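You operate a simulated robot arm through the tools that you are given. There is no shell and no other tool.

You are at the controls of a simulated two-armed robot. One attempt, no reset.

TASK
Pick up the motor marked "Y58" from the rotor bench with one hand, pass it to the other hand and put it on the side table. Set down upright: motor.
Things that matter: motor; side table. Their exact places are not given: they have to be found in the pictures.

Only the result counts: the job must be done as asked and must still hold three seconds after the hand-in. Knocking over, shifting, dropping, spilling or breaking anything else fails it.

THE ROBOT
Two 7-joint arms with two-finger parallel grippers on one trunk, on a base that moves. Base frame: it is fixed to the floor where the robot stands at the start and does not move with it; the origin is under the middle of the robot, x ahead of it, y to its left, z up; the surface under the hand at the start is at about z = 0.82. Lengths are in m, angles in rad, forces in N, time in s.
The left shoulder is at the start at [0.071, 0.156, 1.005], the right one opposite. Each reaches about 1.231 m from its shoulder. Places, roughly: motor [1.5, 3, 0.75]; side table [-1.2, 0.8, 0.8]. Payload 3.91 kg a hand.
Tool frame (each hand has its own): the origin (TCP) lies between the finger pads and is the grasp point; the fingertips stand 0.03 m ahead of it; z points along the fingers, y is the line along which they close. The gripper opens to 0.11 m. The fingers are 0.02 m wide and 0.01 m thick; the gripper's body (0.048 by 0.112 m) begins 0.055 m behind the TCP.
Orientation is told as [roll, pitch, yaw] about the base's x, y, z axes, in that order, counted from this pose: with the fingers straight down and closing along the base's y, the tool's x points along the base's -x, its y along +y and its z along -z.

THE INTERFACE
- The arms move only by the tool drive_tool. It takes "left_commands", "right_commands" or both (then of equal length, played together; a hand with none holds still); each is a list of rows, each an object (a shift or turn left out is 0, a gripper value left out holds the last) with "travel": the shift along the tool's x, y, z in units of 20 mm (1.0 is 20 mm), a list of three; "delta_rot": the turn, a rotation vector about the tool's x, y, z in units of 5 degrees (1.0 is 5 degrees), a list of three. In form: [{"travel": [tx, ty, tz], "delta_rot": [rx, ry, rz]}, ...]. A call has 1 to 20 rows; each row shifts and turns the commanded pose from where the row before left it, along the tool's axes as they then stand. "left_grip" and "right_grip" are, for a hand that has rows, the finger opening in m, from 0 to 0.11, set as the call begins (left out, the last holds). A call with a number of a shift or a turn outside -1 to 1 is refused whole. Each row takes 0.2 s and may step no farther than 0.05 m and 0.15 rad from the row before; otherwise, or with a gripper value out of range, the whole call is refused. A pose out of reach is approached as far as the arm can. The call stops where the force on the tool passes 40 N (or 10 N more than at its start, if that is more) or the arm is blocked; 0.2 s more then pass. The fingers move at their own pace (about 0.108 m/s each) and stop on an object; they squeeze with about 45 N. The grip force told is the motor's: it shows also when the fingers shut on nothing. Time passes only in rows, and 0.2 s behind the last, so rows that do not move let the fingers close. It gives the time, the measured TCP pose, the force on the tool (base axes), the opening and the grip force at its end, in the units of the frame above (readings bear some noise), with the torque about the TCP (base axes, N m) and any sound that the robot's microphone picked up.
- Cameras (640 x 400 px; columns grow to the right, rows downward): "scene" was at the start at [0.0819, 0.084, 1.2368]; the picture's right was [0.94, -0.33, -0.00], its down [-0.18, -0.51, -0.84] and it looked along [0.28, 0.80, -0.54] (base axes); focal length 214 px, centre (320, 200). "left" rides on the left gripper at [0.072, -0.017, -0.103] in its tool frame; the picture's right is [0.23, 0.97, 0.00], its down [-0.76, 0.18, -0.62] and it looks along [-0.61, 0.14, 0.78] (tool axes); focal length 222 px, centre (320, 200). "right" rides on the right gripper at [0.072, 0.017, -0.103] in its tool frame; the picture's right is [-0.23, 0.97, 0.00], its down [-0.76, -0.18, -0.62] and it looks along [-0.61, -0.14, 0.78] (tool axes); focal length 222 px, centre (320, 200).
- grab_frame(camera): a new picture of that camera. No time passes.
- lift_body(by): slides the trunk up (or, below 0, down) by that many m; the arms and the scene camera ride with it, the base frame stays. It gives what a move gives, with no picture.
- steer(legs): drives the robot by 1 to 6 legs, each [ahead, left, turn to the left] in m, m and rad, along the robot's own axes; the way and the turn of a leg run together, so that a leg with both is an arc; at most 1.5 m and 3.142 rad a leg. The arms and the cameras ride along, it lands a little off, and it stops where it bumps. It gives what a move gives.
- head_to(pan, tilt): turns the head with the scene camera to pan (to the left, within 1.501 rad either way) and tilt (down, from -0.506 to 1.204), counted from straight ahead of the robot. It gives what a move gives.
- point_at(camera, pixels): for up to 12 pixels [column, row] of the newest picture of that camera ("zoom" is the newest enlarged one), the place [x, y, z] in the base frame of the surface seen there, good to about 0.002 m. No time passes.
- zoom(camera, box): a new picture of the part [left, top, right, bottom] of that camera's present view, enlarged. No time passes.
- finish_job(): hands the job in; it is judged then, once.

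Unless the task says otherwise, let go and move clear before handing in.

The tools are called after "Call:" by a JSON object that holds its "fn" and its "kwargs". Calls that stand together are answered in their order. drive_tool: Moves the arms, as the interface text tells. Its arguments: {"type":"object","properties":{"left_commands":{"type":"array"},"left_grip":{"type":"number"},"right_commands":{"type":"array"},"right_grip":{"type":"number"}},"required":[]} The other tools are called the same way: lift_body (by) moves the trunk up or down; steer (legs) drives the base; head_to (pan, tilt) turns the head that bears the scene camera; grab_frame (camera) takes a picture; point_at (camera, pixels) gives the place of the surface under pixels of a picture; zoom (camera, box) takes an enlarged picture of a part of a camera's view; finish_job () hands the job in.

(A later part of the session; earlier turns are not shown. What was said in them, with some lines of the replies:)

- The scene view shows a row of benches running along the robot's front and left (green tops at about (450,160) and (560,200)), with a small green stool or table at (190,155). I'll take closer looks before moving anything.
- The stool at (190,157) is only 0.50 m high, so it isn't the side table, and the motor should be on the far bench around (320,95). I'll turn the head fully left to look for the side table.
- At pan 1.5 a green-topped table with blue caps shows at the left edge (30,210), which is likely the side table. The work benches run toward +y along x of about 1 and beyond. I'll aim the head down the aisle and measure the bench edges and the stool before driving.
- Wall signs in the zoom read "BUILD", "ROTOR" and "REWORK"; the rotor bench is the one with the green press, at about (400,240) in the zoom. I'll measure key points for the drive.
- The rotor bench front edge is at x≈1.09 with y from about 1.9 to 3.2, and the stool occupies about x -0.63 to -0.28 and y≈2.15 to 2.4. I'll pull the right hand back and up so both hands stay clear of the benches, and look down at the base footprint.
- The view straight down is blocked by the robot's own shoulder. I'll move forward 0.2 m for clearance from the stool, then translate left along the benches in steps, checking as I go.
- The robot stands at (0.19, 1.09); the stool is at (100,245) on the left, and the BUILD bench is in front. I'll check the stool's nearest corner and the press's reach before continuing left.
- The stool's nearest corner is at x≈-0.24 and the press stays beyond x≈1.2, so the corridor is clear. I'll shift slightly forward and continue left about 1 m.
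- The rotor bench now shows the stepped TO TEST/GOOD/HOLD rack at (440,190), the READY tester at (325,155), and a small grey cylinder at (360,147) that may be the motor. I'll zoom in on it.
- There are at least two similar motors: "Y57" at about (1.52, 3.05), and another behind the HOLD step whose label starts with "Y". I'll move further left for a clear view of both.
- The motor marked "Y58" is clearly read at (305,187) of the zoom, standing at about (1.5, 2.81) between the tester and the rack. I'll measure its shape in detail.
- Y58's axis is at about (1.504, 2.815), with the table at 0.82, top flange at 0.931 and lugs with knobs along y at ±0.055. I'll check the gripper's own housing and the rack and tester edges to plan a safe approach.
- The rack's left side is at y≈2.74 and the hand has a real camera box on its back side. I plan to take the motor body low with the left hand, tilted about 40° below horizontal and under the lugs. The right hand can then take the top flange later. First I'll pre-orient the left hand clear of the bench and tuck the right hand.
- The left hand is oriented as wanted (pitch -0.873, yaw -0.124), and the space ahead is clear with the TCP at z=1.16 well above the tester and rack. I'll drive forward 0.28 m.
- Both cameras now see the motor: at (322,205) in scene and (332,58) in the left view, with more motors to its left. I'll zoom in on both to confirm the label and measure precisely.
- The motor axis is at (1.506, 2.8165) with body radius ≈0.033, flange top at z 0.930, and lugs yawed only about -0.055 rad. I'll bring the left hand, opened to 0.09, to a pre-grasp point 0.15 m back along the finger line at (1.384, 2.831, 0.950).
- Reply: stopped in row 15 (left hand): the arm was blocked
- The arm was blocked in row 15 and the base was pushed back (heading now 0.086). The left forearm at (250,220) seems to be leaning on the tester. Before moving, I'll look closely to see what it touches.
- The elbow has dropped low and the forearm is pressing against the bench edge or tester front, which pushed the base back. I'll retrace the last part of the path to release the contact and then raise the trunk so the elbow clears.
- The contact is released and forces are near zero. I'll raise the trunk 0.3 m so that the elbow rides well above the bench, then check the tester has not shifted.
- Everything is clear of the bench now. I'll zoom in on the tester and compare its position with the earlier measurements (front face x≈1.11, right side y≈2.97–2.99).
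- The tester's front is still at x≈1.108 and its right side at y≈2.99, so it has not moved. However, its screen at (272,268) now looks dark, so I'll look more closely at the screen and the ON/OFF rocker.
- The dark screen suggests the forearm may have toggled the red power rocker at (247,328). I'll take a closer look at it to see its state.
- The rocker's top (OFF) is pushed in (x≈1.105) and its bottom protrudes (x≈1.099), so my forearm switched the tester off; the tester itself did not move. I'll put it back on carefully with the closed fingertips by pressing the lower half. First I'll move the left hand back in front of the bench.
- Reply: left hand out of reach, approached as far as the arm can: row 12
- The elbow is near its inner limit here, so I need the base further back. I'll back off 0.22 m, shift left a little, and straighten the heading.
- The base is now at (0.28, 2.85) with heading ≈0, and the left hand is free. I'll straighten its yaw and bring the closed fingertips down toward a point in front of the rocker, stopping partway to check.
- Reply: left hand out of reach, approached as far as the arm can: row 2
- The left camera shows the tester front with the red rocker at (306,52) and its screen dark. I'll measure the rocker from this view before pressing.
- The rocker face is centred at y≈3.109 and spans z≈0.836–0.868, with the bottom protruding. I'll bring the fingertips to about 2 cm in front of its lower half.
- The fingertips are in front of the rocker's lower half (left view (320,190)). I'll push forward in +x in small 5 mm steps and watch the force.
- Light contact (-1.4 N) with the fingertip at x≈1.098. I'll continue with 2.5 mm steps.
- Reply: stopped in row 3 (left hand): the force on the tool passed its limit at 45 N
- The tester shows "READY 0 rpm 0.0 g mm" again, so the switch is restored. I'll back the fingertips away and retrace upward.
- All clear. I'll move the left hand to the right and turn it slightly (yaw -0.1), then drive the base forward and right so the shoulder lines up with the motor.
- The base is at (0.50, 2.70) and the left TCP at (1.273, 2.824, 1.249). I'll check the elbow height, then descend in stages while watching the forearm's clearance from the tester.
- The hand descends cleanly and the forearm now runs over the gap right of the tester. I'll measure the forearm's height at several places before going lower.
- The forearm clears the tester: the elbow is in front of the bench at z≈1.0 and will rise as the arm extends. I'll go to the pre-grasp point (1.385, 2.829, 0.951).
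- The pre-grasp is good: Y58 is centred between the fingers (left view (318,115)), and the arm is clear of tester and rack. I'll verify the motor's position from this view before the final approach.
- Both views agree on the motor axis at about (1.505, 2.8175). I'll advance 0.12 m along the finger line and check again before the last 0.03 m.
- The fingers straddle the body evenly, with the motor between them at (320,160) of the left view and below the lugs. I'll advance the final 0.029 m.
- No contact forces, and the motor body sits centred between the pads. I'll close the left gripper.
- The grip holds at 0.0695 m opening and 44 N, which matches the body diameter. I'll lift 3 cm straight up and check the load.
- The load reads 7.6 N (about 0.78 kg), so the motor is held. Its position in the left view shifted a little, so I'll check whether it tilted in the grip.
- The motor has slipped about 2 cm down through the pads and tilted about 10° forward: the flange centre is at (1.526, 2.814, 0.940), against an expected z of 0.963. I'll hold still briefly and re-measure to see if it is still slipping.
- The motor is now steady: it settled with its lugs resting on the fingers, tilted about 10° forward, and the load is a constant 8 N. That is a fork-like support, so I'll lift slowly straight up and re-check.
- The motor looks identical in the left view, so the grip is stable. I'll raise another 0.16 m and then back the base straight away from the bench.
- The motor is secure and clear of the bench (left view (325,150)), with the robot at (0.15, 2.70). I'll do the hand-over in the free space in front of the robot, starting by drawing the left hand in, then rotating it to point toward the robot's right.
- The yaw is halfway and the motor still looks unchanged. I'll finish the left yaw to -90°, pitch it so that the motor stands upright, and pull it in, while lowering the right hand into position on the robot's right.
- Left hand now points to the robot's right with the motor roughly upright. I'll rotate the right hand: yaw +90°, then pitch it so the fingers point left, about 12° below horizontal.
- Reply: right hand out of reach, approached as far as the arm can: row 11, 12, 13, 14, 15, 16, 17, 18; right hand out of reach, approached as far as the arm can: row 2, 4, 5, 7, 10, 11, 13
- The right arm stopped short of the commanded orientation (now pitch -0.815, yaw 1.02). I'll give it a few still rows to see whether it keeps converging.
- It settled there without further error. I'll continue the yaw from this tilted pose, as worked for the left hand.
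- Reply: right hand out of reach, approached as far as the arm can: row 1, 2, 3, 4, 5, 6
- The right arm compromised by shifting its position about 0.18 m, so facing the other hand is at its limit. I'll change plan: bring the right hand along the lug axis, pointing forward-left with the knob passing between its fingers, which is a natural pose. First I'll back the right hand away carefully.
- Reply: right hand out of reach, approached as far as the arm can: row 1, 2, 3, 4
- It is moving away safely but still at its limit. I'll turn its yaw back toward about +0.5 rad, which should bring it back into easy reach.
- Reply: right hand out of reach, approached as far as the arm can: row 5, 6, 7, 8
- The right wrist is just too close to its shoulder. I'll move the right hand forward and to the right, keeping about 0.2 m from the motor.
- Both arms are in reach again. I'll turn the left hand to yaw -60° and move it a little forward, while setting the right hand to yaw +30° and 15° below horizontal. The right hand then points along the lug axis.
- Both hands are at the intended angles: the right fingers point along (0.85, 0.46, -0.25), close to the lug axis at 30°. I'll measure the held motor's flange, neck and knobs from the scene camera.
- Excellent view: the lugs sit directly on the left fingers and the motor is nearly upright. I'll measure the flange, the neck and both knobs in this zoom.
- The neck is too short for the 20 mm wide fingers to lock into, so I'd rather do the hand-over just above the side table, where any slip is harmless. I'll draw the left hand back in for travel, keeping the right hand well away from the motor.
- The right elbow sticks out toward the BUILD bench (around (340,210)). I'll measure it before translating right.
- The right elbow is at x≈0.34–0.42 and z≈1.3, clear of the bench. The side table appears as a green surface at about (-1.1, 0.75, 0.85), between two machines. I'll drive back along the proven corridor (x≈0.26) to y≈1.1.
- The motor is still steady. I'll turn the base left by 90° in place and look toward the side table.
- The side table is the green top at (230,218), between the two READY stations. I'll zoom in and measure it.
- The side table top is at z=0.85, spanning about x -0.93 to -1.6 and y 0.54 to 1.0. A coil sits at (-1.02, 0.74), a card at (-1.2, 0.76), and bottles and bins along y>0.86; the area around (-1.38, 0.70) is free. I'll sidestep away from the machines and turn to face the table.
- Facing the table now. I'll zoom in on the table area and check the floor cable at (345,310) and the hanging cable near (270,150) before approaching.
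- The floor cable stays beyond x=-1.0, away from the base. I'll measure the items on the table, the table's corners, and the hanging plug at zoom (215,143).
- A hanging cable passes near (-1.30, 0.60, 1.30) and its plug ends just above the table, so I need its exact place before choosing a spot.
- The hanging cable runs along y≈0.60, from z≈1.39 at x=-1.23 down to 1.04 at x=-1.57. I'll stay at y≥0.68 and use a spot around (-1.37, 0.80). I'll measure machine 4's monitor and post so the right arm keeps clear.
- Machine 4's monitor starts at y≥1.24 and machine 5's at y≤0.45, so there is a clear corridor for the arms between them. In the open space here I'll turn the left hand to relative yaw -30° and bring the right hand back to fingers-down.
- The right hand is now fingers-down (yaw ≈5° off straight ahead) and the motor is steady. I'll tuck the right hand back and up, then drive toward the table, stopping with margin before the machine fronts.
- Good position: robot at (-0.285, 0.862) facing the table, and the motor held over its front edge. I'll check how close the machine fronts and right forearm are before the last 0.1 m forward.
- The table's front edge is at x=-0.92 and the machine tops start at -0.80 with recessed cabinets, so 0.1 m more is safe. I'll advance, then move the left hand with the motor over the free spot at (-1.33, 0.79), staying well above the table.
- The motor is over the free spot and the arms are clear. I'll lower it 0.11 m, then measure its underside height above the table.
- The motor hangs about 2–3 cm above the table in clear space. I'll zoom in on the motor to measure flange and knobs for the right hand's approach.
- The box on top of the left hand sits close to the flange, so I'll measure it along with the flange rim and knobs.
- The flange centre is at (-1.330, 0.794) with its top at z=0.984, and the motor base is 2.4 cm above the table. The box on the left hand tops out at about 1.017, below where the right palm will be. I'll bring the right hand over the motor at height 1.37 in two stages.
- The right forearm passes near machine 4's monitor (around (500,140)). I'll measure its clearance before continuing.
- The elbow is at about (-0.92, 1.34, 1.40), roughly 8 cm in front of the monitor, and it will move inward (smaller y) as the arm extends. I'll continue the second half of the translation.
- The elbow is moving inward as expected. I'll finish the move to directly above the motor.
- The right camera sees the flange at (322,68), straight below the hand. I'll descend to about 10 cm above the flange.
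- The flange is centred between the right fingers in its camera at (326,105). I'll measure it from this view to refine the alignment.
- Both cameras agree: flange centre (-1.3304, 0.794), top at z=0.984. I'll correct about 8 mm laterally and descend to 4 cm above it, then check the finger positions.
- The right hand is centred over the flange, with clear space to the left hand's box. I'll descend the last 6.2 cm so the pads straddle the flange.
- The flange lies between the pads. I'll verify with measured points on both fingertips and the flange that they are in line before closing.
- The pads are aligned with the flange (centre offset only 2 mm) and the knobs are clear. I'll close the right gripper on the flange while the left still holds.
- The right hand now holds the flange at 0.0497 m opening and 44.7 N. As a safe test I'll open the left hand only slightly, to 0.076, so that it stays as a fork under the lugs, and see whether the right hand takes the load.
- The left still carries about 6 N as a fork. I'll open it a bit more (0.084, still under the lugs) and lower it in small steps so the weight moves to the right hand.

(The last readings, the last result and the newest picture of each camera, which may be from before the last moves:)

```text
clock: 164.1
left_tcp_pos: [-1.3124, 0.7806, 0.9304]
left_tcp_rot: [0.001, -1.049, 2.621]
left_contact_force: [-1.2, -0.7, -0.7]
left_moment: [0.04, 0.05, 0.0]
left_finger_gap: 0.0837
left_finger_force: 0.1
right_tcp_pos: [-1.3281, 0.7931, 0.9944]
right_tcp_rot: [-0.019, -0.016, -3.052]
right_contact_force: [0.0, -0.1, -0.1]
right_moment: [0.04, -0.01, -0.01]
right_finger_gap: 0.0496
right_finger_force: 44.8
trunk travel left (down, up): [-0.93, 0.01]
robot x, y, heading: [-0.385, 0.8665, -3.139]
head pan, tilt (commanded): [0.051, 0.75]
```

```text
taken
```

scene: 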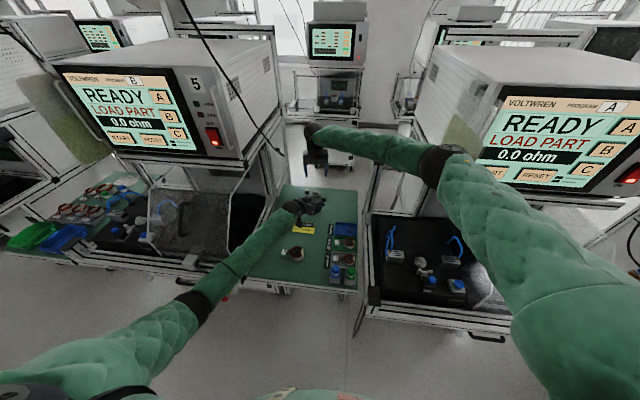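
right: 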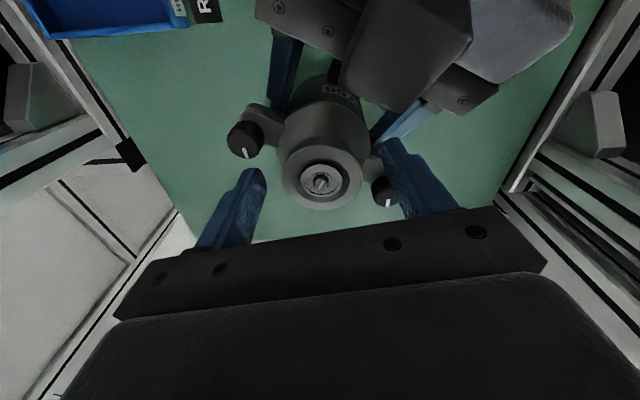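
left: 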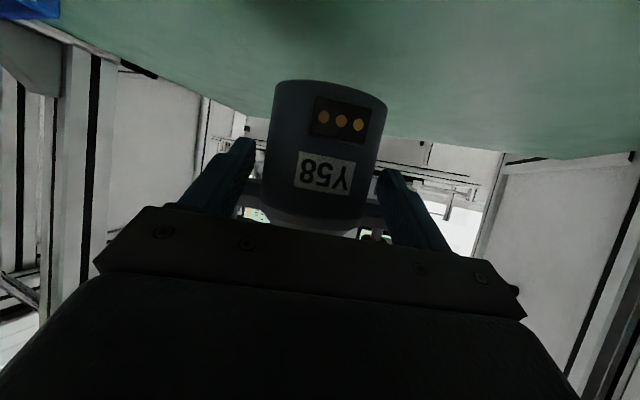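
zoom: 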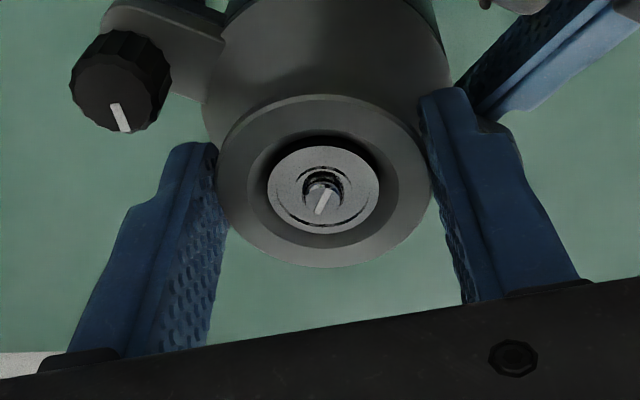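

Both force readings are near zero, which is odd. I'll let one more moment pass and read again before doing anything else.

Call:
{"fn": "drive_tool", "kwargs": {"left_commands": [{"travel": [0, 0, 0]}, {"travel": [0, 0, 0]}], "right_commands": [{"travel": [0, 0, 0]}, {"travel": [0, 0, 0]}]}}

Call:
{"fn": "zoom", "kwargs": {"camera": "scene", "box": [286, 150, 346, 220]}}

```text
clock: 164.7
left_tcp_pos: [-1.3123, 0.7809, 0.9276]
left_tcp_rot: [0.003, -1.047, 2.623]
left_contact_force: [0.7, -0.5, 0.3]
left_moment: [0.04, 0.01, -0.02]
left_finger_gap: 0.0838
left_finger_force: 0.0
right_tcp_pos: [-1.3292, 0.793, 0.9954]
right_tcp_rot: [-0.018, -0.017, -3.053]
right_contact_force: [-0.2, -0.8, 0.1]
right_moment: [0.03, -0.02, -0.06]
right_finger_gap: 0.0499
right_finger_force: 44.7
trunk travel left (down, up): [-0.93, 0.01]
robot x, y, heading: [-0.3867, 0.8644, -3.144]
head pan, tilt (commanded): [0.051, 0.75]
```

```text
5.71 times, centred on (316, 185) of scene
```

zoom: 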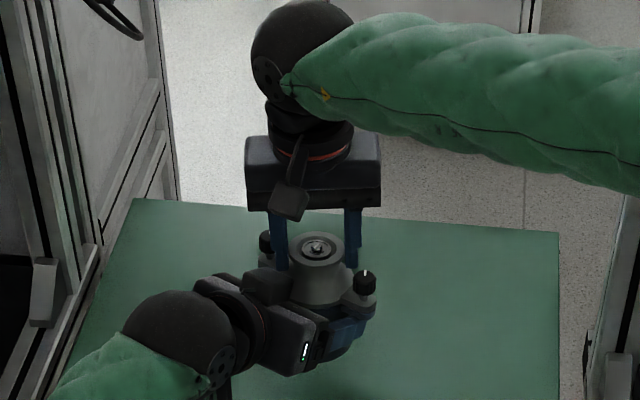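

Still near zero on both hands, so I'll measure where the motor actually is: flange height and body bottom.

Call:
{"fn": "point_at", "kwargs": {"camera": "zoom", "pixels": [[317, 240], [317, 262], [300, 250], [335, 250], [317, 285], [317, 300], [365, 275], [340, 335], [345, 350], [317, 248]]}}

Call:
{"fn": "point_at", "kwargs": {"camera": "left", "pixels": [[326, 160], [324, 190], [342, 105], [318, 84], [290, 120], [370, 120]]}}

```text
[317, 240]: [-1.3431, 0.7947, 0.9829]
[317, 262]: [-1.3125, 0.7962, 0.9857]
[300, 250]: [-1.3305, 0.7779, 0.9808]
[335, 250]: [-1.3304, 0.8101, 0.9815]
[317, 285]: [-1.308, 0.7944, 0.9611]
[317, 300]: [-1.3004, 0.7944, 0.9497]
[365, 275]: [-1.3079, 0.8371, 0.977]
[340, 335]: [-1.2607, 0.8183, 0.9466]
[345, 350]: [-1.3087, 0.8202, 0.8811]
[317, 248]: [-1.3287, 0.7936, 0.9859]
```

```text
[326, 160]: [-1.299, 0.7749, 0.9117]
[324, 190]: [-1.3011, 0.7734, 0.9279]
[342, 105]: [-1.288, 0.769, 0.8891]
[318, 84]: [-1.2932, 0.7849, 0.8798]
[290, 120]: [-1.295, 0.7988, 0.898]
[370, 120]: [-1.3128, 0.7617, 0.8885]
```

The motor has not moved (flange still at z≈0.984), so the right hand appears to be holding it. I'll lower the left fork another 8 mm to be sure it is no longer supporting, and re-check.

Call:
{"fn": "drive_tool", "kwargs": {"left_commands": [{"travel": [0.0866, 0, 0.05]}, {"travel": [0.0866, 0, 0.05]}, {"travel": [0.0866, 0, 0.05]}, {"travel": [0.0866, 0, 0.05]}], "right_commands": [{"travel": [0, 0, 0]}, {"travel": [0, 0, 0]}, {"travel": [0, 0, 0]}, {"travel": [0, 0, 0]}]}}

Call:
{"fn": "zoom", "kwargs": {"camera": "scene", "box": [286, 150, 346, 220]}}

Call:
{"fn": "point_at", "kwargs": {"camera": "zoom", "pixels": [[317, 240], [317, 262], [300, 250], [335, 250], [365, 275]]}}

Call:
{"fn": "grab_frame", "kwargs": {"camera": "left"}}

```text
clock: 165.7
left_tcp_pos: [-1.3117, 0.7802, 0.9203]
left_tcp_rot: [0.001, -1.048, 2.622]
left_contact_force: [-0.3, 0.3, 0.3]
left_moment: [-0.02, -0.01, -0.01]
left_finger_gap: 0.0839
left_finger_force: 0.0
right_tcp_pos: [-1.33, 0.7925, 0.9958]
right_tcp_rot: [-0.018, -0.019, -3.053]
right_contact_force: [-0.5, 0.0, -0.1]
right_moment: [-0.02, 0.01, 0.0]
right_finger_gap: 0.0496
right_finger_force: 45.2
trunk travel left (down, up): [-0.93, 0.01]
robot x, y, heading: [-0.3846, 0.8658, -3.139]
head pan, tilt (commanded): [0.051, 0.75]
```

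```text
5.71 times, centred on (316, 185) of scene
```

zoom: 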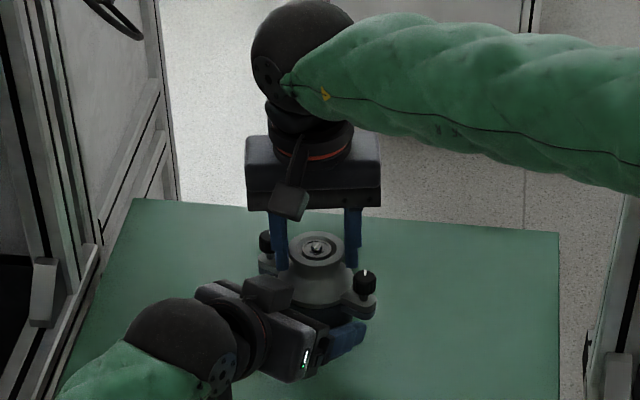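

```text
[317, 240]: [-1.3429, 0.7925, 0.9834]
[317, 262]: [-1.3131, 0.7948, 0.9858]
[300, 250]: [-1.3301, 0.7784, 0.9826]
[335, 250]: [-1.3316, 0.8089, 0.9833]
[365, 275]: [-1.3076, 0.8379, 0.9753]
```

```text
taken
```

left: 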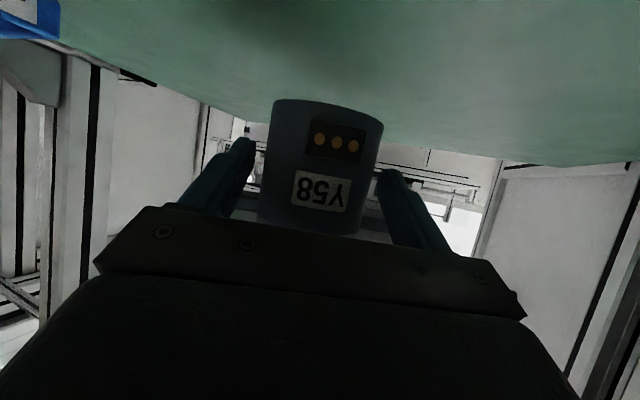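

Confirmed: the left fork dropped about 1 cm while the motor stayed put (flange at z≈0.984), so the right hand carries it alone and isn't slipping. I'll withdraw the left hand horizontally backward, away from the motor.

Call:
{"fn": "drive_tool", "kwargs": {"left_commands": [{"travel": [0.125, 0, -0.2165]}, {"travel": [0.25, 0, -0.433]}, {"travel": [0.5, 0, -0.866]}, {"travel": [0.5, 0, -0.866]}, {"travel": [0.5, 0, -0.866]}, {"travel": [0.5, 0, -0.866]}, {"travel": [0.5, 0, -0.866]}], "left_grip": 0.09}}

Call:
{"fn": "zoom", "kwargs": {"camera": "scene", "box": [266, 150, 366, 230]}}

Call:
{"fn": "zoom", "kwargs": {"camera": "right", "box": [200, 110, 440, 260]}}

```text
clock: 167.3
left_tcp_pos: [-1.2104, 0.7232, 0.9201]
left_tcp_rot: [0.003, -1.048, 2.623]
left_contact_force: [0.0, -0.1, 0.4]
left_moment: [-0.03, 0.0, -0.01]
left_finger_gap: 0.09
left_finger_force: 0.1
right_tcp_pos: [-1.3289, 0.7936, 0.9958]
right_tcp_rot: [-0.02, -0.018, -3.052]
right_contact_force: [-0.1, 0.2, 0.0]
right_moment: [0.0, 0.02, -0.02]
right_finger_gap: 0.0499
right_finger_force: 45.3
trunk travel left (down, up): [-0.93, 0.01]
robot x, y, heading: [-0.3851, 0.8634, -3.143]
head pan, tilt (commanded): [0.051, 0.75]
```

```text
5.00 times, centred on (316, 190) of scene
```

zoom: 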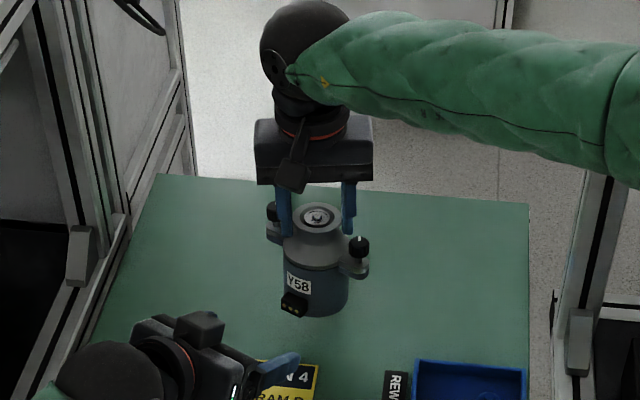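

```text
2.67 times, centred on (320, 185) of right
```

zoom: 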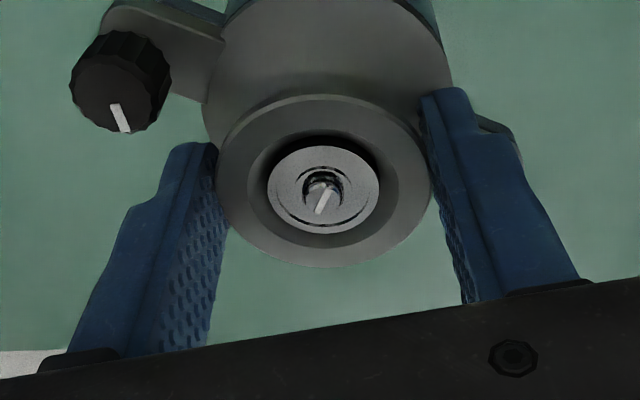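

The hand-over worked: the right hand holds the motor alone in mid-air, and the left is 12 cm away. The left camera bracket is near the coil's height, so I'll raise the left hand straight up first.

Call:
{"fn": "drive_tool", "kwargs": {"left_commands": [{"travel": [-0.866, 0, -0.5]}, {"travel": [-0.866, 0, -0.5]}, {"travel": [-0.866, 0, -0.5]}, {"travel": [-0.866, 0, -0.5]}, {"travel": [-0.866, 0, -0.5]}, {"travel": [-0.866, 0, -0.5]}, {"travel": [-0.866, 0, -0.5]}, {"travel": [-0.866, 0, -0.5]}]}}

Call:
{"fn": "zoom", "kwargs": {"camera": "scene", "box": [246, 140, 386, 240]}}

Call:
{"fn": "point_at", "kwargs": {"camera": "zoom", "pixels": [[317, 220], [300, 228], [335, 228], [317, 240], [320, 310], [300, 318], [345, 310], [280, 230], [360, 258]]}}

```text
clock: 169.1
left_tcp_pos: [-1.2117, 0.7236, 1.08]
left_tcp_rot: [0.0, -1.047, 2.623]
left_contact_force: [0.3, -0.2, -0.1]
left_moment: [0.05, 0.0, -0.01]
left_finger_gap: 0.0899
left_finger_force: 0.0
right_tcp_pos: [-1.331, 0.7931, 0.9955]
right_tcp_rot: [-0.02, -0.017, -3.053]
right_contact_force: [-1.2, -0.6, 0.3]
right_moment: [0.02, -0.02, 0.02]
right_finger_gap: 0.0496
right_finger_force: 44.9
trunk travel left (down, up): [-0.93, 0.01]
robot x, y, heading: [-0.3862, 0.8652, -3.134]
head pan, tilt (commanded): [0.051, 0.75]
```

```text
4.00 times, centred on (316, 190) of scene
```

zoom: 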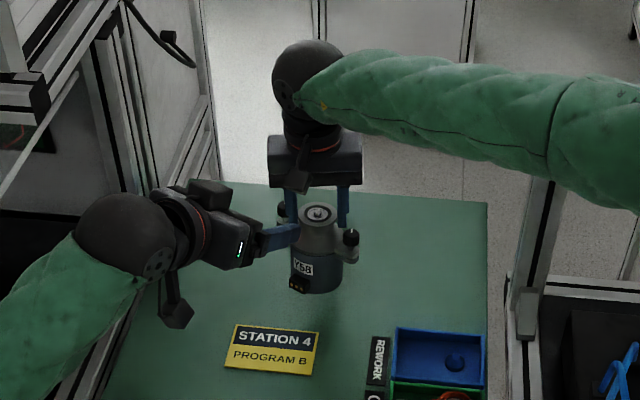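

```text
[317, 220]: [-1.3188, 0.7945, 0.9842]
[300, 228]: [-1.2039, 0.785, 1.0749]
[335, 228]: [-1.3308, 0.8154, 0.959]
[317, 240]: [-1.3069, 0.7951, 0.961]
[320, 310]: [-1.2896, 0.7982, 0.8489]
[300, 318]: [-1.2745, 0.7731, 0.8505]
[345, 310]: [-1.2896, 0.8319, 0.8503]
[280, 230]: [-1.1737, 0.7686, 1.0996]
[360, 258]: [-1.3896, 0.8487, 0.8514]
```

The motor remains steady in the right hand (flange z=0.984). I'll move the left hand further back, clear of the work area.

Call:
{"fn": "drive_tool", "kwargs": {"left_commands": [{"travel": [0.272, -0.517, -0.887]}, {"travel": [0.272, -0.517, -0.887]}, {"travel": [0.272, -0.517, -0.887]}, {"travel": [0.272, -0.517, -0.887]}, {"travel": [0.272, -0.517, -0.887]}, {"travel": [0.272, -0.517, -0.887]}, {"travel": [0.272, -0.517, -0.887]}, {"travel": [0.272, -0.517, -0.887]}, {"travel": [0.272, -0.517, -0.887]}]}}

Call:
{"fn": "grab_frame", "kwargs": {"camera": "scene"}}

Call:
{"fn": "zoom", "kwargs": {"camera": "right", "box": [200, 110, 440, 260]}}

```text
clock: 171.1
left_tcp_pos: [-1.0242, 0.7234, 1.118]
left_tcp_rot: [0.003, -1.046, 2.625]
left_contact_force: [0.4, 0.2, 0.3]
left_moment: [-0.02, 0.03, -0.04]
left_finger_gap: 0.0901
left_finger_force: 0.2
right_tcp_pos: [-1.3295, 0.7929, 0.9947]
right_tcp_rot: [-0.019, -0.016, -3.053]
right_contact_force: [0.9, 0.3, 0.1]
right_moment: [0.01, 0.02, -0.01]
right_finger_gap: 0.0499
right_finger_force: 44.9
trunk travel left (down, up): [-0.93, 0.01]
robot x, y, heading: [-0.3846, 0.8641, -3.137]
head pan, tilt (commanded): [0.051, 0.75]
```

```text
taken
```

scene: 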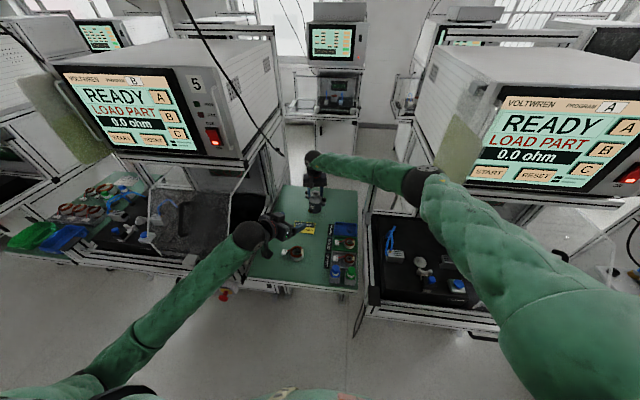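

```text
2.67 times, centred on (320, 185) of right
```

zoom: 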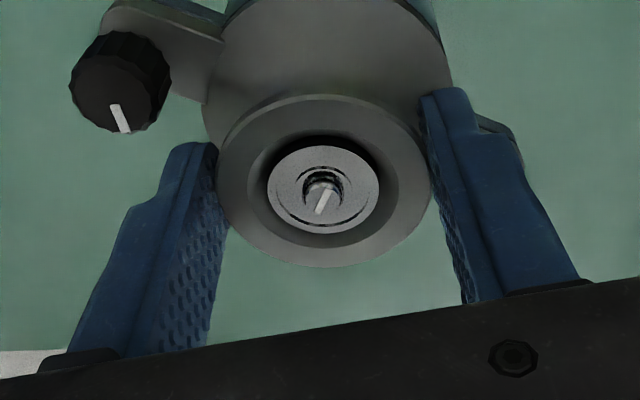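

The left hand is well clear and the grip view is unchanged. I'll lift the motor 3 cm with the right hand to confirm that it carries it firmly.

Call:
{"fn": "drive_tool", "kwargs": {"right_commands": [{"travel": [0, 0, -0.25]}, {"travel": [0, 0, -0.5]}, {"travel": [0, 0, -0.5]}, {"travel": [0, 0, -0.25]}]}}

Call:
{"fn": "zoom", "kwargs": {"camera": "scene", "box": [266, 140, 366, 230]}}

Call:
{"fn": "zoom", "kwargs": {"camera": "right", "box": [200, 110, 440, 260]}}

```text
clock: 172.1
left_tcp_pos: [-1.0239, 0.7226, 1.1159]
left_tcp_rot: [0.001, -1.047, 2.623]
left_contact_force: [-0.5, -0.2, -0.7]
left_moment: [-0.02, -0.02, 0.04]
left_finger_gap: 0.0902
left_finger_force: 0.1
right_tcp_pos: [-1.33, 0.7922, 1.0263]
right_tcp_rot: [-0.02, -0.018, -3.053]
right_contact_force: [0.5, 0.0, -7.1]
right_moment: [0.02, -0.03, -0.02]
right_finger_gap: 0.0501
right_finger_force: 44.6
trunk travel left (down, up): [-0.93, 0.01]
robot x, y, heading: [-0.3878, 0.8639, -3.135]
head pan, tilt (commanded): [0.051, 0.75]
```

```text
4.44 times, centred on (316, 185) of scene
```

zoom: 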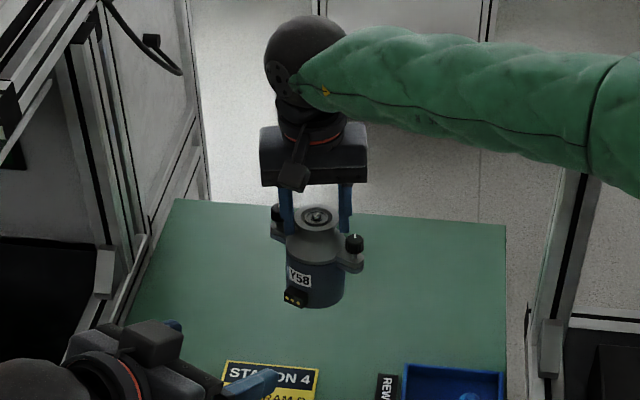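

```text
2.67 times, centred on (320, 185) of right
```

zoom: 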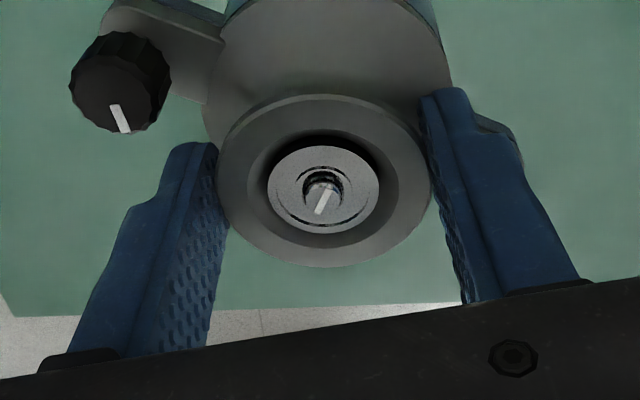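

With the lift, the right hand now reads -7.1 N, i.e. the motor's full weight, and the grip is unchanged. I'll lower it in small steps toward the table, watching for the load to come off.

Call:
{"fn": "drive_tool", "kwargs": {"right_commands": [{"travel": [0, 0, 0.25]}, {"travel": [0, 0, 0.5]}, {"travel": [0, 0, 0.25]}]}}

Call:
{"fn": "drive_tool", "kwargs": {"right_commands": [{"travel": [0, 0, 0.25]}, {"travel": [0, 0, 0.1]}]}}

```text
clock: 172.9
left_tcp_pos: [-1.0245, 0.7232, 1.1177]
left_tcp_rot: [0.002, -1.047, 2.624]
left_contact_force: [1.0, 0.2, 0.5]
left_moment: [-0.02, 0.0, 0.01]
left_finger_gap: 0.0901
left_finger_force: 0.1
right_tcp_pos: [-1.3294, 0.7924, 1.0051]
right_tcp_rot: [-0.02, -0.017, -3.053]
right_contact_force: [0.8, 0.6, -6.8]
right_moment: [0.05, 0.0, 0.01]
right_finger_gap: 0.0497
right_finger_force: 44.6
trunk travel left (down, up): [-0.93, 0.01]
robot x, y, heading: [-0.3811, 0.8685, -3.141]
head pan, tilt (commanded): [0.051, 0.75]
```

```text
clock: 173.5
left_tcp_pos: [-1.0244, 0.7243, 1.1164]
left_tcp_rot: [0.001, -1.048, 2.625]
left_contact_force: [-0.7, 0.0, 0.1]
left_moment: [-0.01, -0.02, -0.01]
left_finger_gap: 0.0903
left_finger_force: 0.0
right_tcp_pos: [-1.3291, 0.7935, 0.9973]
right_tcp_rot: [-0.019, -0.018, -3.054]
right_contact_force: [0.3, -0.7, -7.6]
right_moment: [0.04, 0.0, -0.02]
right_finger_gap: 0.0494
right_finger_force: 45.2
trunk travel left (down, up): [-0.93, 0.01]
robot x, y, heading: [-0.3829, 0.8659, -3.139]
head pan, tilt (commanded): [0.051, 0.75]
```

Still full load at z=0.997. I'll keep lowering in small steps.

Call:
{"fn": "drive_tool", "kwargs": {"right_commands": [{"travel": [0, 0, 0.1]}, {"travel": [0, 0, 0.1]}]}}

Call:
{"fn": "drive_tool", "kwargs": {"right_commands": [{"travel": [0, 0, 0.15]}, {"travel": [0, 0, 0.15]}]}}

```text
clock: 174.1
left_tcp_pos: [-1.0255, 0.7247, 1.1167]
left_tcp_rot: [0.002, -1.047, 2.623]
left_contact_force: [-0.4, 0.9, -0.4]
left_moment: [-0.02, -0.01, -0.01]
left_finger_gap: 0.0906
left_finger_force: 0.1
right_tcp_pos: [-1.3303, 0.7936, 0.9956]
right_tcp_rot: [-0.02, -0.017, -3.053]
right_contact_force: [-0.4, 0.4, -6.9]
right_moment: [0.0, 0.01, -0.01]
right_finger_gap: 0.0497
right_finger_force: 45.2
trunk travel left (down, up): [-0.93, 0.01]
robot x, y, heading: [-0.3854, 0.8653, -3.144]
head pan, tilt (commanded): [0.051, 0.75]
```

```text
clock: 174.7
left_tcp_pos: [-1.0242, 0.7233, 1.1166]
left_tcp_rot: [0.002, -1.048, 2.625]
left_contact_force: [-0.6, 0.5, 0.2]
left_moment: [0.02, -0.01, -0.02]
left_finger_gap: 0.0903
left_finger_force: 0.0
right_tcp_pos: [-1.3292, 0.7944, 0.9889]
right_tcp_rot: [-0.02, -0.017, -3.053]
right_contact_force: [0.4, 0.5, -7.5]
right_moment: [0.04, -0.01, 0.01]
right_finger_gap: 0.0498
right_finger_force: 45.1
trunk travel left (down, up): [-0.93, 0.01]
robot x, y, heading: [-0.3808, 0.8688, -3.139]
head pan, tilt (commanded): [0.051, 0.75]
```

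Still in the air as calculated; the base should touch down at a TCP height of about 0.971. I'll go down 12 mm more, then in 1.5 mm steps.

Call:
{"fn": "drive_tool", "kwargs": {"right_commands": [{"travel": [0, 0, 0.15]}, {"travel": [0, 0, 0.15]}, {"travel": [0, 0, 0.15]}, {"travel": [0, 0, 0.15]}]}}

Call:
{"fn": "drive_tool", "kwargs": {"right_commands": [{"travel": [0, 0, 0.075]}, {"travel": [0, 0, 0.075]}]}}

Call:
{"fn": "zoom", "kwargs": {"camera": "scene", "box": [276, 160, 356, 230]}}

```text
clock: 175.7
left_tcp_pos: [-1.0242, 0.7234, 1.1177]
left_tcp_rot: [0.003, -1.047, 2.621]
left_contact_force: [-1.2, 0.1, 0.2]
left_moment: [-0.02, -0.01, -0.04]
left_finger_gap: 0.0901
left_finger_force: 0.0
right_tcp_pos: [-1.3293, 0.7943, 0.9766]
right_tcp_rot: [-0.019, -0.018, -3.053]
right_contact_force: [0.2, 0.9, -7.3]
right_moment: [0.02, 0.02, 0.0]
right_finger_gap: 0.0499
right_finger_force: 45.6
trunk travel left (down, up): [-0.93, 0.01]
robot x, y, heading: [-0.3901, 0.8616, -3.14]
head pan, tilt (commanded): [0.051, 0.75]
```

```text
clock: 176.3
left_tcp_pos: [-1.024, 0.7244, 1.1171]
left_tcp_rot: [0.002, -1.048, 2.622]
left_contact_force: [0.1, -0.4, 0.5]
left_moment: [-0.03, 0.01, 0.02]
left_finger_gap: 0.0899
left_finger_force: 0.0
right_tcp_pos: [-1.3297, 0.7939, 0.974]
right_tcp_rot: [-0.018, -0.018, -3.052]
right_contact_force: [0.0, -0.3, -7.8]
right_moment: [0.05, 0.03, -0.04]
right_finger_gap: 0.0498
right_finger_force: 45.2
trunk travel left (down, up): [-0.93, 0.01]
robot x, y, heading: [-0.3828, 0.8654, -3.139]
head pan, tilt (commanded): [0.051, 0.75]
```

```text
5.71 times, centred on (316, 195) of scene
```

zoom: 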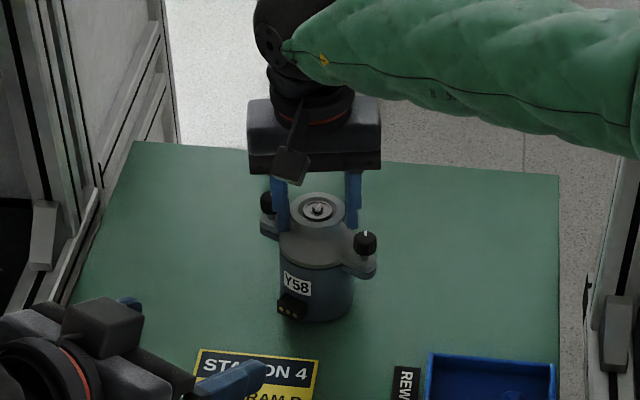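

Still carrying the weight at z=0.974, and the motor is now just above the surface and upright. I'll continue in 1 mm steps.

Call:
{"fn": "drive_tool", "kwargs": {"right_commands": [{"travel": [0, 0, 0.05]}, {"travel": [0, 0, 0.05]}]}}

Call:
{"fn": "drive_tool", "kwargs": {"right_commands": [{"travel": [0, 0, 0.05]}]}}

Call:
{"fn": "drive_tool", "kwargs": {"right_commands": [{"travel": [0, 0, 0.05]}]}}

```text
clock: 176.9
left_tcp_pos: [-1.0239, 0.7235, 1.1177]
left_tcp_rot: [0.002, -1.046, 2.624]
left_contact_force: [1.1, -0.4, -0.4]
left_moment: [0.0, -0.03, -0.02]
left_finger_gap: 0.0901
left_finger_force: 0.1
right_tcp_pos: [-1.3297, 0.7948, 0.9725]
right_tcp_rot: [-0.019, -0.016, -3.052]
right_contact_force: [-0.7, -0.6, -6.6]
right_moment: [-0.01, 0.04, 0.02]
right_finger_gap: 0.0499
right_finger_force: 44.7
trunk travel left (down, up): [-0.93, 0.01]
robot x, y, heading: [-0.3837, 0.8623, -3.134]
head pan, tilt (commanded): [0.051, 0.75]
```

```text
clock: 177.3
left_tcp_pos: [-1.024, 0.7236, 1.1176]
left_tcp_rot: [0.003, -1.047, 2.622]
left_contact_force: [0.0, -0.8, -0.6]
left_moment: [0.0, -0.02, -0.02]
left_finger_gap: 0.09
left_finger_force: 0.1
right_tcp_pos: [-1.3291, 0.7946, 0.9716]
right_tcp_rot: [-0.02, -0.02, -3.054]
right_contact_force: [0.2, 0.9, -0.8]
right_moment: [0.16, 0.19, -0.01]
right_finger_gap: 0.0497
right_finger_force: 44.8
trunk travel left (down, up): [-0.93, 0.01]
robot x, y, heading: [-0.3857, 0.8624, -3.142]
head pan, tilt (commanded): [0.051, 0.75]
```

```text
clock: 177.7
left_tcp_pos: [-1.0237, 0.7237, 1.118]
left_tcp_rot: [0.005, -1.049, 2.623]
left_contact_force: [0.5, -0.1, -0.1]
left_moment: [0.01, -0.01, 0.0]
left_finger_gap: 0.0903
left_finger_force: 0.0
right_tcp_pos: [-1.3293, 0.7944, 0.972]
right_tcp_rot: [-0.02, -0.019, -3.053]
right_contact_force: [0.1, 0.6, 6.3]
right_moment: [0.21, 0.46, -0.02]
right_finger_gap: 0.0496
right_finger_force: 45.7
trunk travel left (down, up): [-0.93, 0.01]
robot x, y, heading: [-0.3872, 0.8631, -3.141]
head pan, tilt (commanded): [0.051, 0.75]
```

The load is off and the right hand now presses lightly (+6 N), so the motor stands on the table. I'll open the right gripper to 0.08.

Call:
{"fn": "drive_tool", "kwargs": {"right_commands": [{"travel": [0, 0, 0]}, {"travel": [0, 0, 0]}, {"travel": [0, 0, 0]}], "right_grip": 0.08}}

Call:
{"fn": "zoom", "kwargs": {"camera": "right", "box": [200, 110, 440, 260]}}

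Call:
{"fn": "zoom", "kwargs": {"camera": "scene", "box": [276, 160, 356, 230]}}

```text
clock: 178.5
left_tcp_pos: [-1.0246, 0.7232, 1.1172]
left_tcp_rot: [0.002, -1.046, 2.621]
left_contact_force: [-0.5, 0.3, -0.6]
left_moment: [-0.01, -0.01, 0.02]
left_finger_gap: 0.0897
left_finger_force: 0.1
right_tcp_pos: [-1.3281, 0.7938, 0.9705]
right_tcp_rot: [-0.019, -0.019, -3.053]
right_contact_force: [-0.3, 0.1, -0.2]
right_moment: [0.0, -0.02, 0.0]
right_finger_gap: 0.0801
right_finger_force: 0.0
trunk travel left (down, up): [-0.93, 0.01]
robot x, y, heading: [-0.3857, 0.863, -3.145]
head pan, tilt (commanded): [0.051, 0.75]
```

```text
2.67 times, centred on (320, 185) of right
```

zoom: 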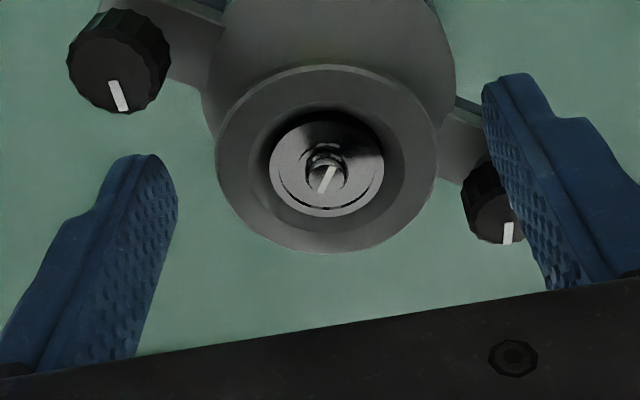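

```text
5.71 times, centred on (316, 195) of scene
```

zoom: 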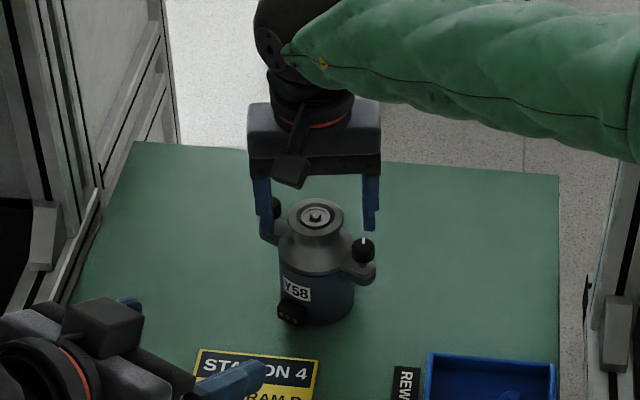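

The motor is released. Its image shifted slightly as it settled, so I'll measure the flange level and base to verify it stands upright before moving away.

Call:
{"fn": "zoom", "kwargs": {"camera": "scene", "box": [296, 182, 336, 222]}}

Call:
{"fn": "point_at", "kwargs": {"camera": "right", "pixels": [[285, 175], [361, 175], [323, 137], [323, 200], [296, 150], [350, 150], [296, 196], [352, 196]]}}

```text
10.00 times, centred on (316, 202) of scene
```

zoom: 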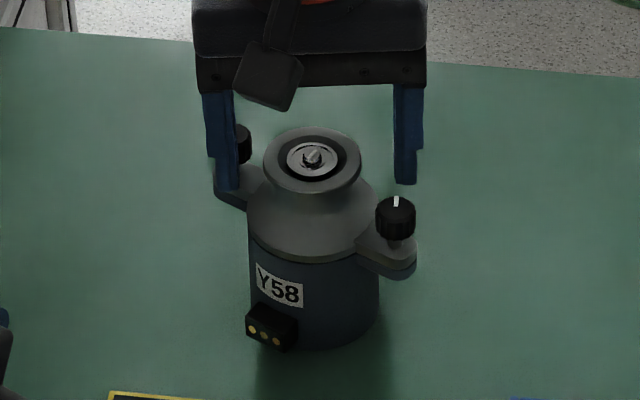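

```text
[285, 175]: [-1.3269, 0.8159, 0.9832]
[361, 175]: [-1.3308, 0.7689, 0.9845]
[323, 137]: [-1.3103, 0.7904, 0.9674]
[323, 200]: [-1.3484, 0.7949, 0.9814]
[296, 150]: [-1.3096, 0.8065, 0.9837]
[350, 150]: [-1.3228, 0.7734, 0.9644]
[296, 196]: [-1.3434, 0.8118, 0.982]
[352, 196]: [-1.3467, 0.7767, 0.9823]
```

Those right-camera points came from an older frame. I'll measure using the fresh scene zoom.

Call:
{"fn": "point_at", "kwargs": {"camera": "zoom", "pixels": [[312, 133], [268, 160], [356, 160], [312, 188], [285, 140], [340, 140], [240, 130], [396, 203], [312, 225], [330, 280], [345, 345], [270, 325]]}}

Call:
{"fn": "grab_frame", "kwargs": {"camera": "right"}}

Call:
{"fn": "grab_frame", "kwargs": {"camera": "left"}}

```text
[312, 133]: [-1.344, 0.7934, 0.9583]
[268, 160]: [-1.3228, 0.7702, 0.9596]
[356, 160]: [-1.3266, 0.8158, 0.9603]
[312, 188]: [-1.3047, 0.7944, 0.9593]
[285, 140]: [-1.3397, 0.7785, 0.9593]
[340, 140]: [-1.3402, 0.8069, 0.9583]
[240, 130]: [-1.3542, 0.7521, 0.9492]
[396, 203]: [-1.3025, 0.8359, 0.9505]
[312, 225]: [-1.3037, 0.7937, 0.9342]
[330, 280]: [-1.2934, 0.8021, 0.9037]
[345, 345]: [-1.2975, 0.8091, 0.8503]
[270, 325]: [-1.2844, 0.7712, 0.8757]
```

```text
taken
```

right: 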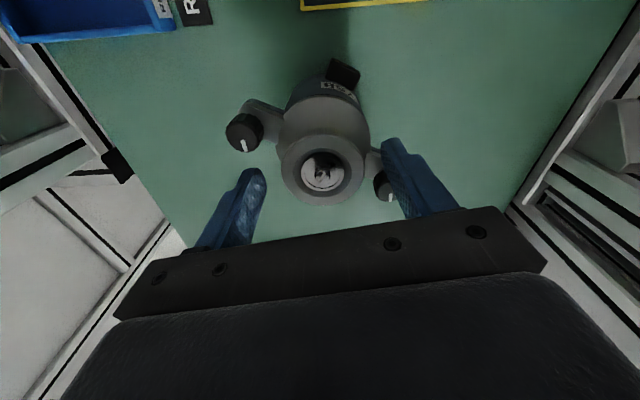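

```text
taken
```

left: 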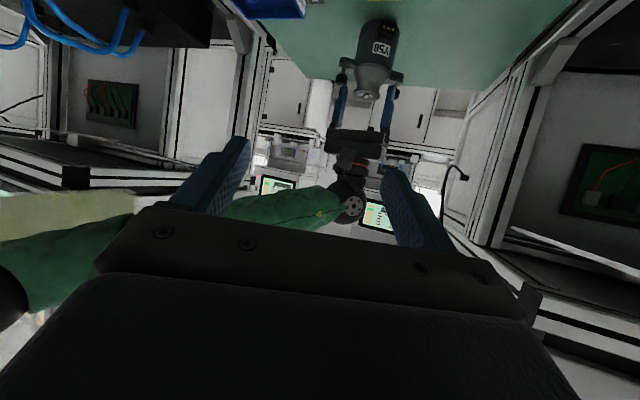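

The flange is level at z≈0.9595 on all sides, exactly 0.1095 above the table, so the motor stands upright. I'll raise the right hand straight up.

Call:
{"fn": "drive_tool", "kwargs": {"right_commands": [{"travel": [0, 0, -0.3]}, {"travel": [0, 0, -0.5]}, {"travel": [0, 0, -0.8]}, {"travel": [0, 0, -0.9]}, {"travel": [0, 0, -0.9]}, {"travel": [0, 0, -0.9]}, {"travel": [0, 0, -0.9]}, {"travel": [0, 0, -0.9]}, {"travel": [0, 0, -0.9]}, {"travel": [0, 0, -0.9]}, {"travel": [0, 0, -0.9]}, {"travel": [0, 0, -0.9]}, {"travel": [0, 0, -0.9]}, {"travel": [0, 0, -0.9]}, {"travel": [0, 0, -0.9]}, {"travel": [0, 0, -0.9]}, {"travel": [0, 0, -0.9]}, {"travel": [0, 0, -0.9]}, {"travel": [0, 0, -0.9]}]}}

Call:
{"fn": "grab_frame", "kwargs": {"camera": "scene"}}

Call:
{"fn": "zoom", "kwargs": {"camera": "scene", "box": [256, 160, 376, 290]}}

```text
clock: 182.5
left_tcp_pos: [-1.0237, 0.7226, 1.1182]
left_tcp_rot: [0.003, -1.048, 2.62]
left_contact_force: [0.8, -0.2, 0.8]
left_moment: [0.0, -0.01, 0.02]
left_finger_gap: 0.0901
left_finger_force: 0.1
right_tcp_pos: [-1.3228, 0.7887, 1.2903]
right_tcp_rot: [-0.02, -0.016, -3.052]
right_contact_force: [0.8, -0.2, 0.2]
right_moment: [-0.01, 0.04, 0.0]
right_finger_gap: 0.08
right_finger_force: 0.1
trunk travel left (down, up): [-0.93, 0.01]
robot x, y, heading: [-0.3897, 0.8632, -3.137]
head pan, tilt (commanded): [0.051, 0.75]
```

```text
taken
```

scene: 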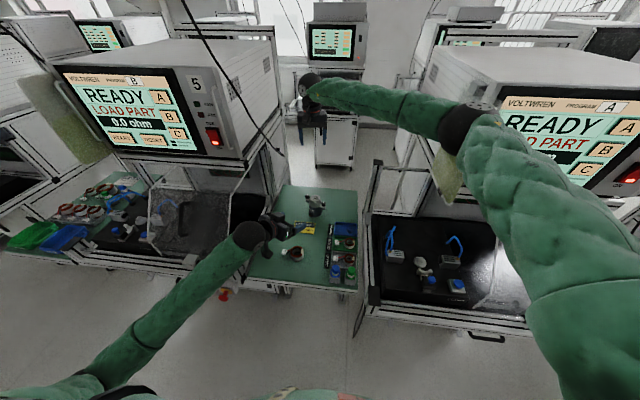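

```text
3.08 times, centred on (316, 225) of scene
```

zoom: 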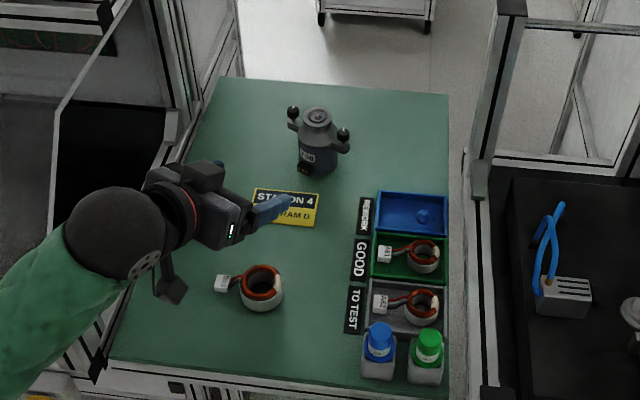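

The motor stands upright alone on the side table at zoom (317,140), and the coil, card, bins and bottles are undisturbed. I'll back the robot straight away from the table to be fully clear, then take a last look.

Call:
{"fn": "steer", "kwargs": {"legs": [[-0.35, 0, 0]]}}

Call:
{"fn": "grab_frame", "kwargs": {"camera": "scene"}}

Call:
{"fn": "zoom", "kwargs": {"camera": "scene", "box": [236, 110, 396, 230]}}

```text
clock: 184.8
left_tcp_pos: [-0.6758, 0.7255, 1.1184]
left_tcp_rot: [0.003, -1.048, 2.622]
left_contact_force: [0.1, -0.2, -0.2]
left_moment: [0.02, 0.01, -0.01]
left_finger_gap: 0.0902
left_finger_force: 0.1
right_tcp_pos: [-0.9746, 0.7899, 1.2895]
right_tcp_rot: [-0.018, -0.018, -3.053]
right_contact_force: [0.3, -1.1, -1.1]
right_moment: [-0.02, -0.03, 0.03]
right_finger_gap: 0.0798
right_finger_force: 0.1
trunk travel left (down, up): [-0.93, 0.01]
robot x, y, heading: [-0.0352, 0.8649, -3.14]
head pan, tilt (commanded): [0.051, 0.75]
```

```text
taken
```

scene: 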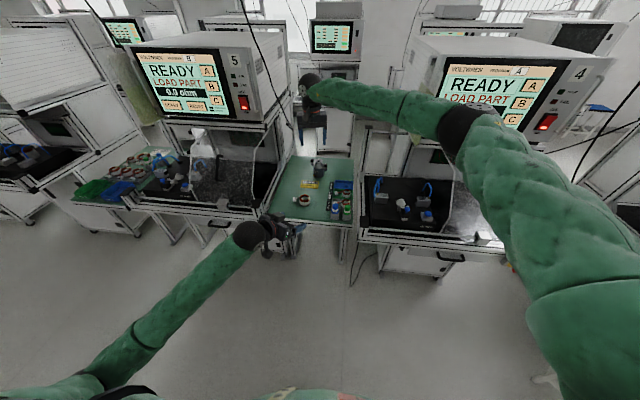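

```text
3.33 times, centred on (316, 170) of scene
```

zoom: 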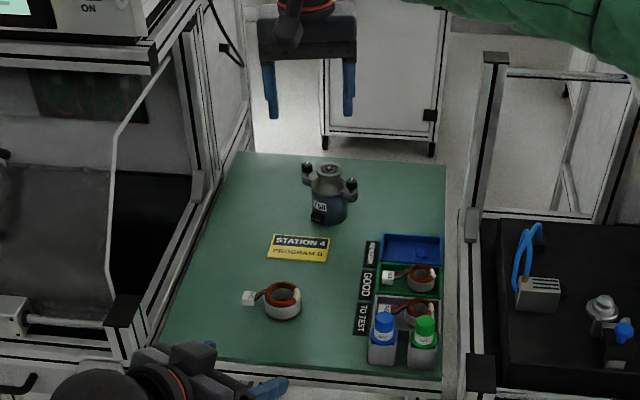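

The last picture shows the Y58 motor standing upright on the side table (zoom (327,190)), with everything around it in its place and both hands well clear. I'm handing the job in.

Call:
{"fn": "finish_job", "kwargs": {}}

```text
The job is handed in.
```

The motor marked "Y58" is standing upright on the side table, with both hands released and clear. I measured it after letting go: its top flange is level and sits at the right height above the table. I've handed the job in and don't know the verdict.

- **Pick-up:** The left hand took the motor from the rotor bench. It slipped about 2 cm in the grip as it lifted, then held steady with its side lugs resting on the fingers.
- **Hand-over:** Just above the side table, the right hand took the motor by its top flange. I opened the left hand step by step to check the right hand was holding it, then withdrew it. The right hand lifted the motor 3 cm on its own and set it down at about (-1.32, 0.79).

**Unplanned contact:** On my first approach to the rotor bench, the left forearm pressed against the tester's front. It switched the tester's power rocker off and pushed the robot's base back slightly. The tester itself did not move. I pressed the rocker back on with the closed fingertips, and the display returned to "READY 0 rpm 0.0 g mm". Nothing else appeared moved in the pictures I took.
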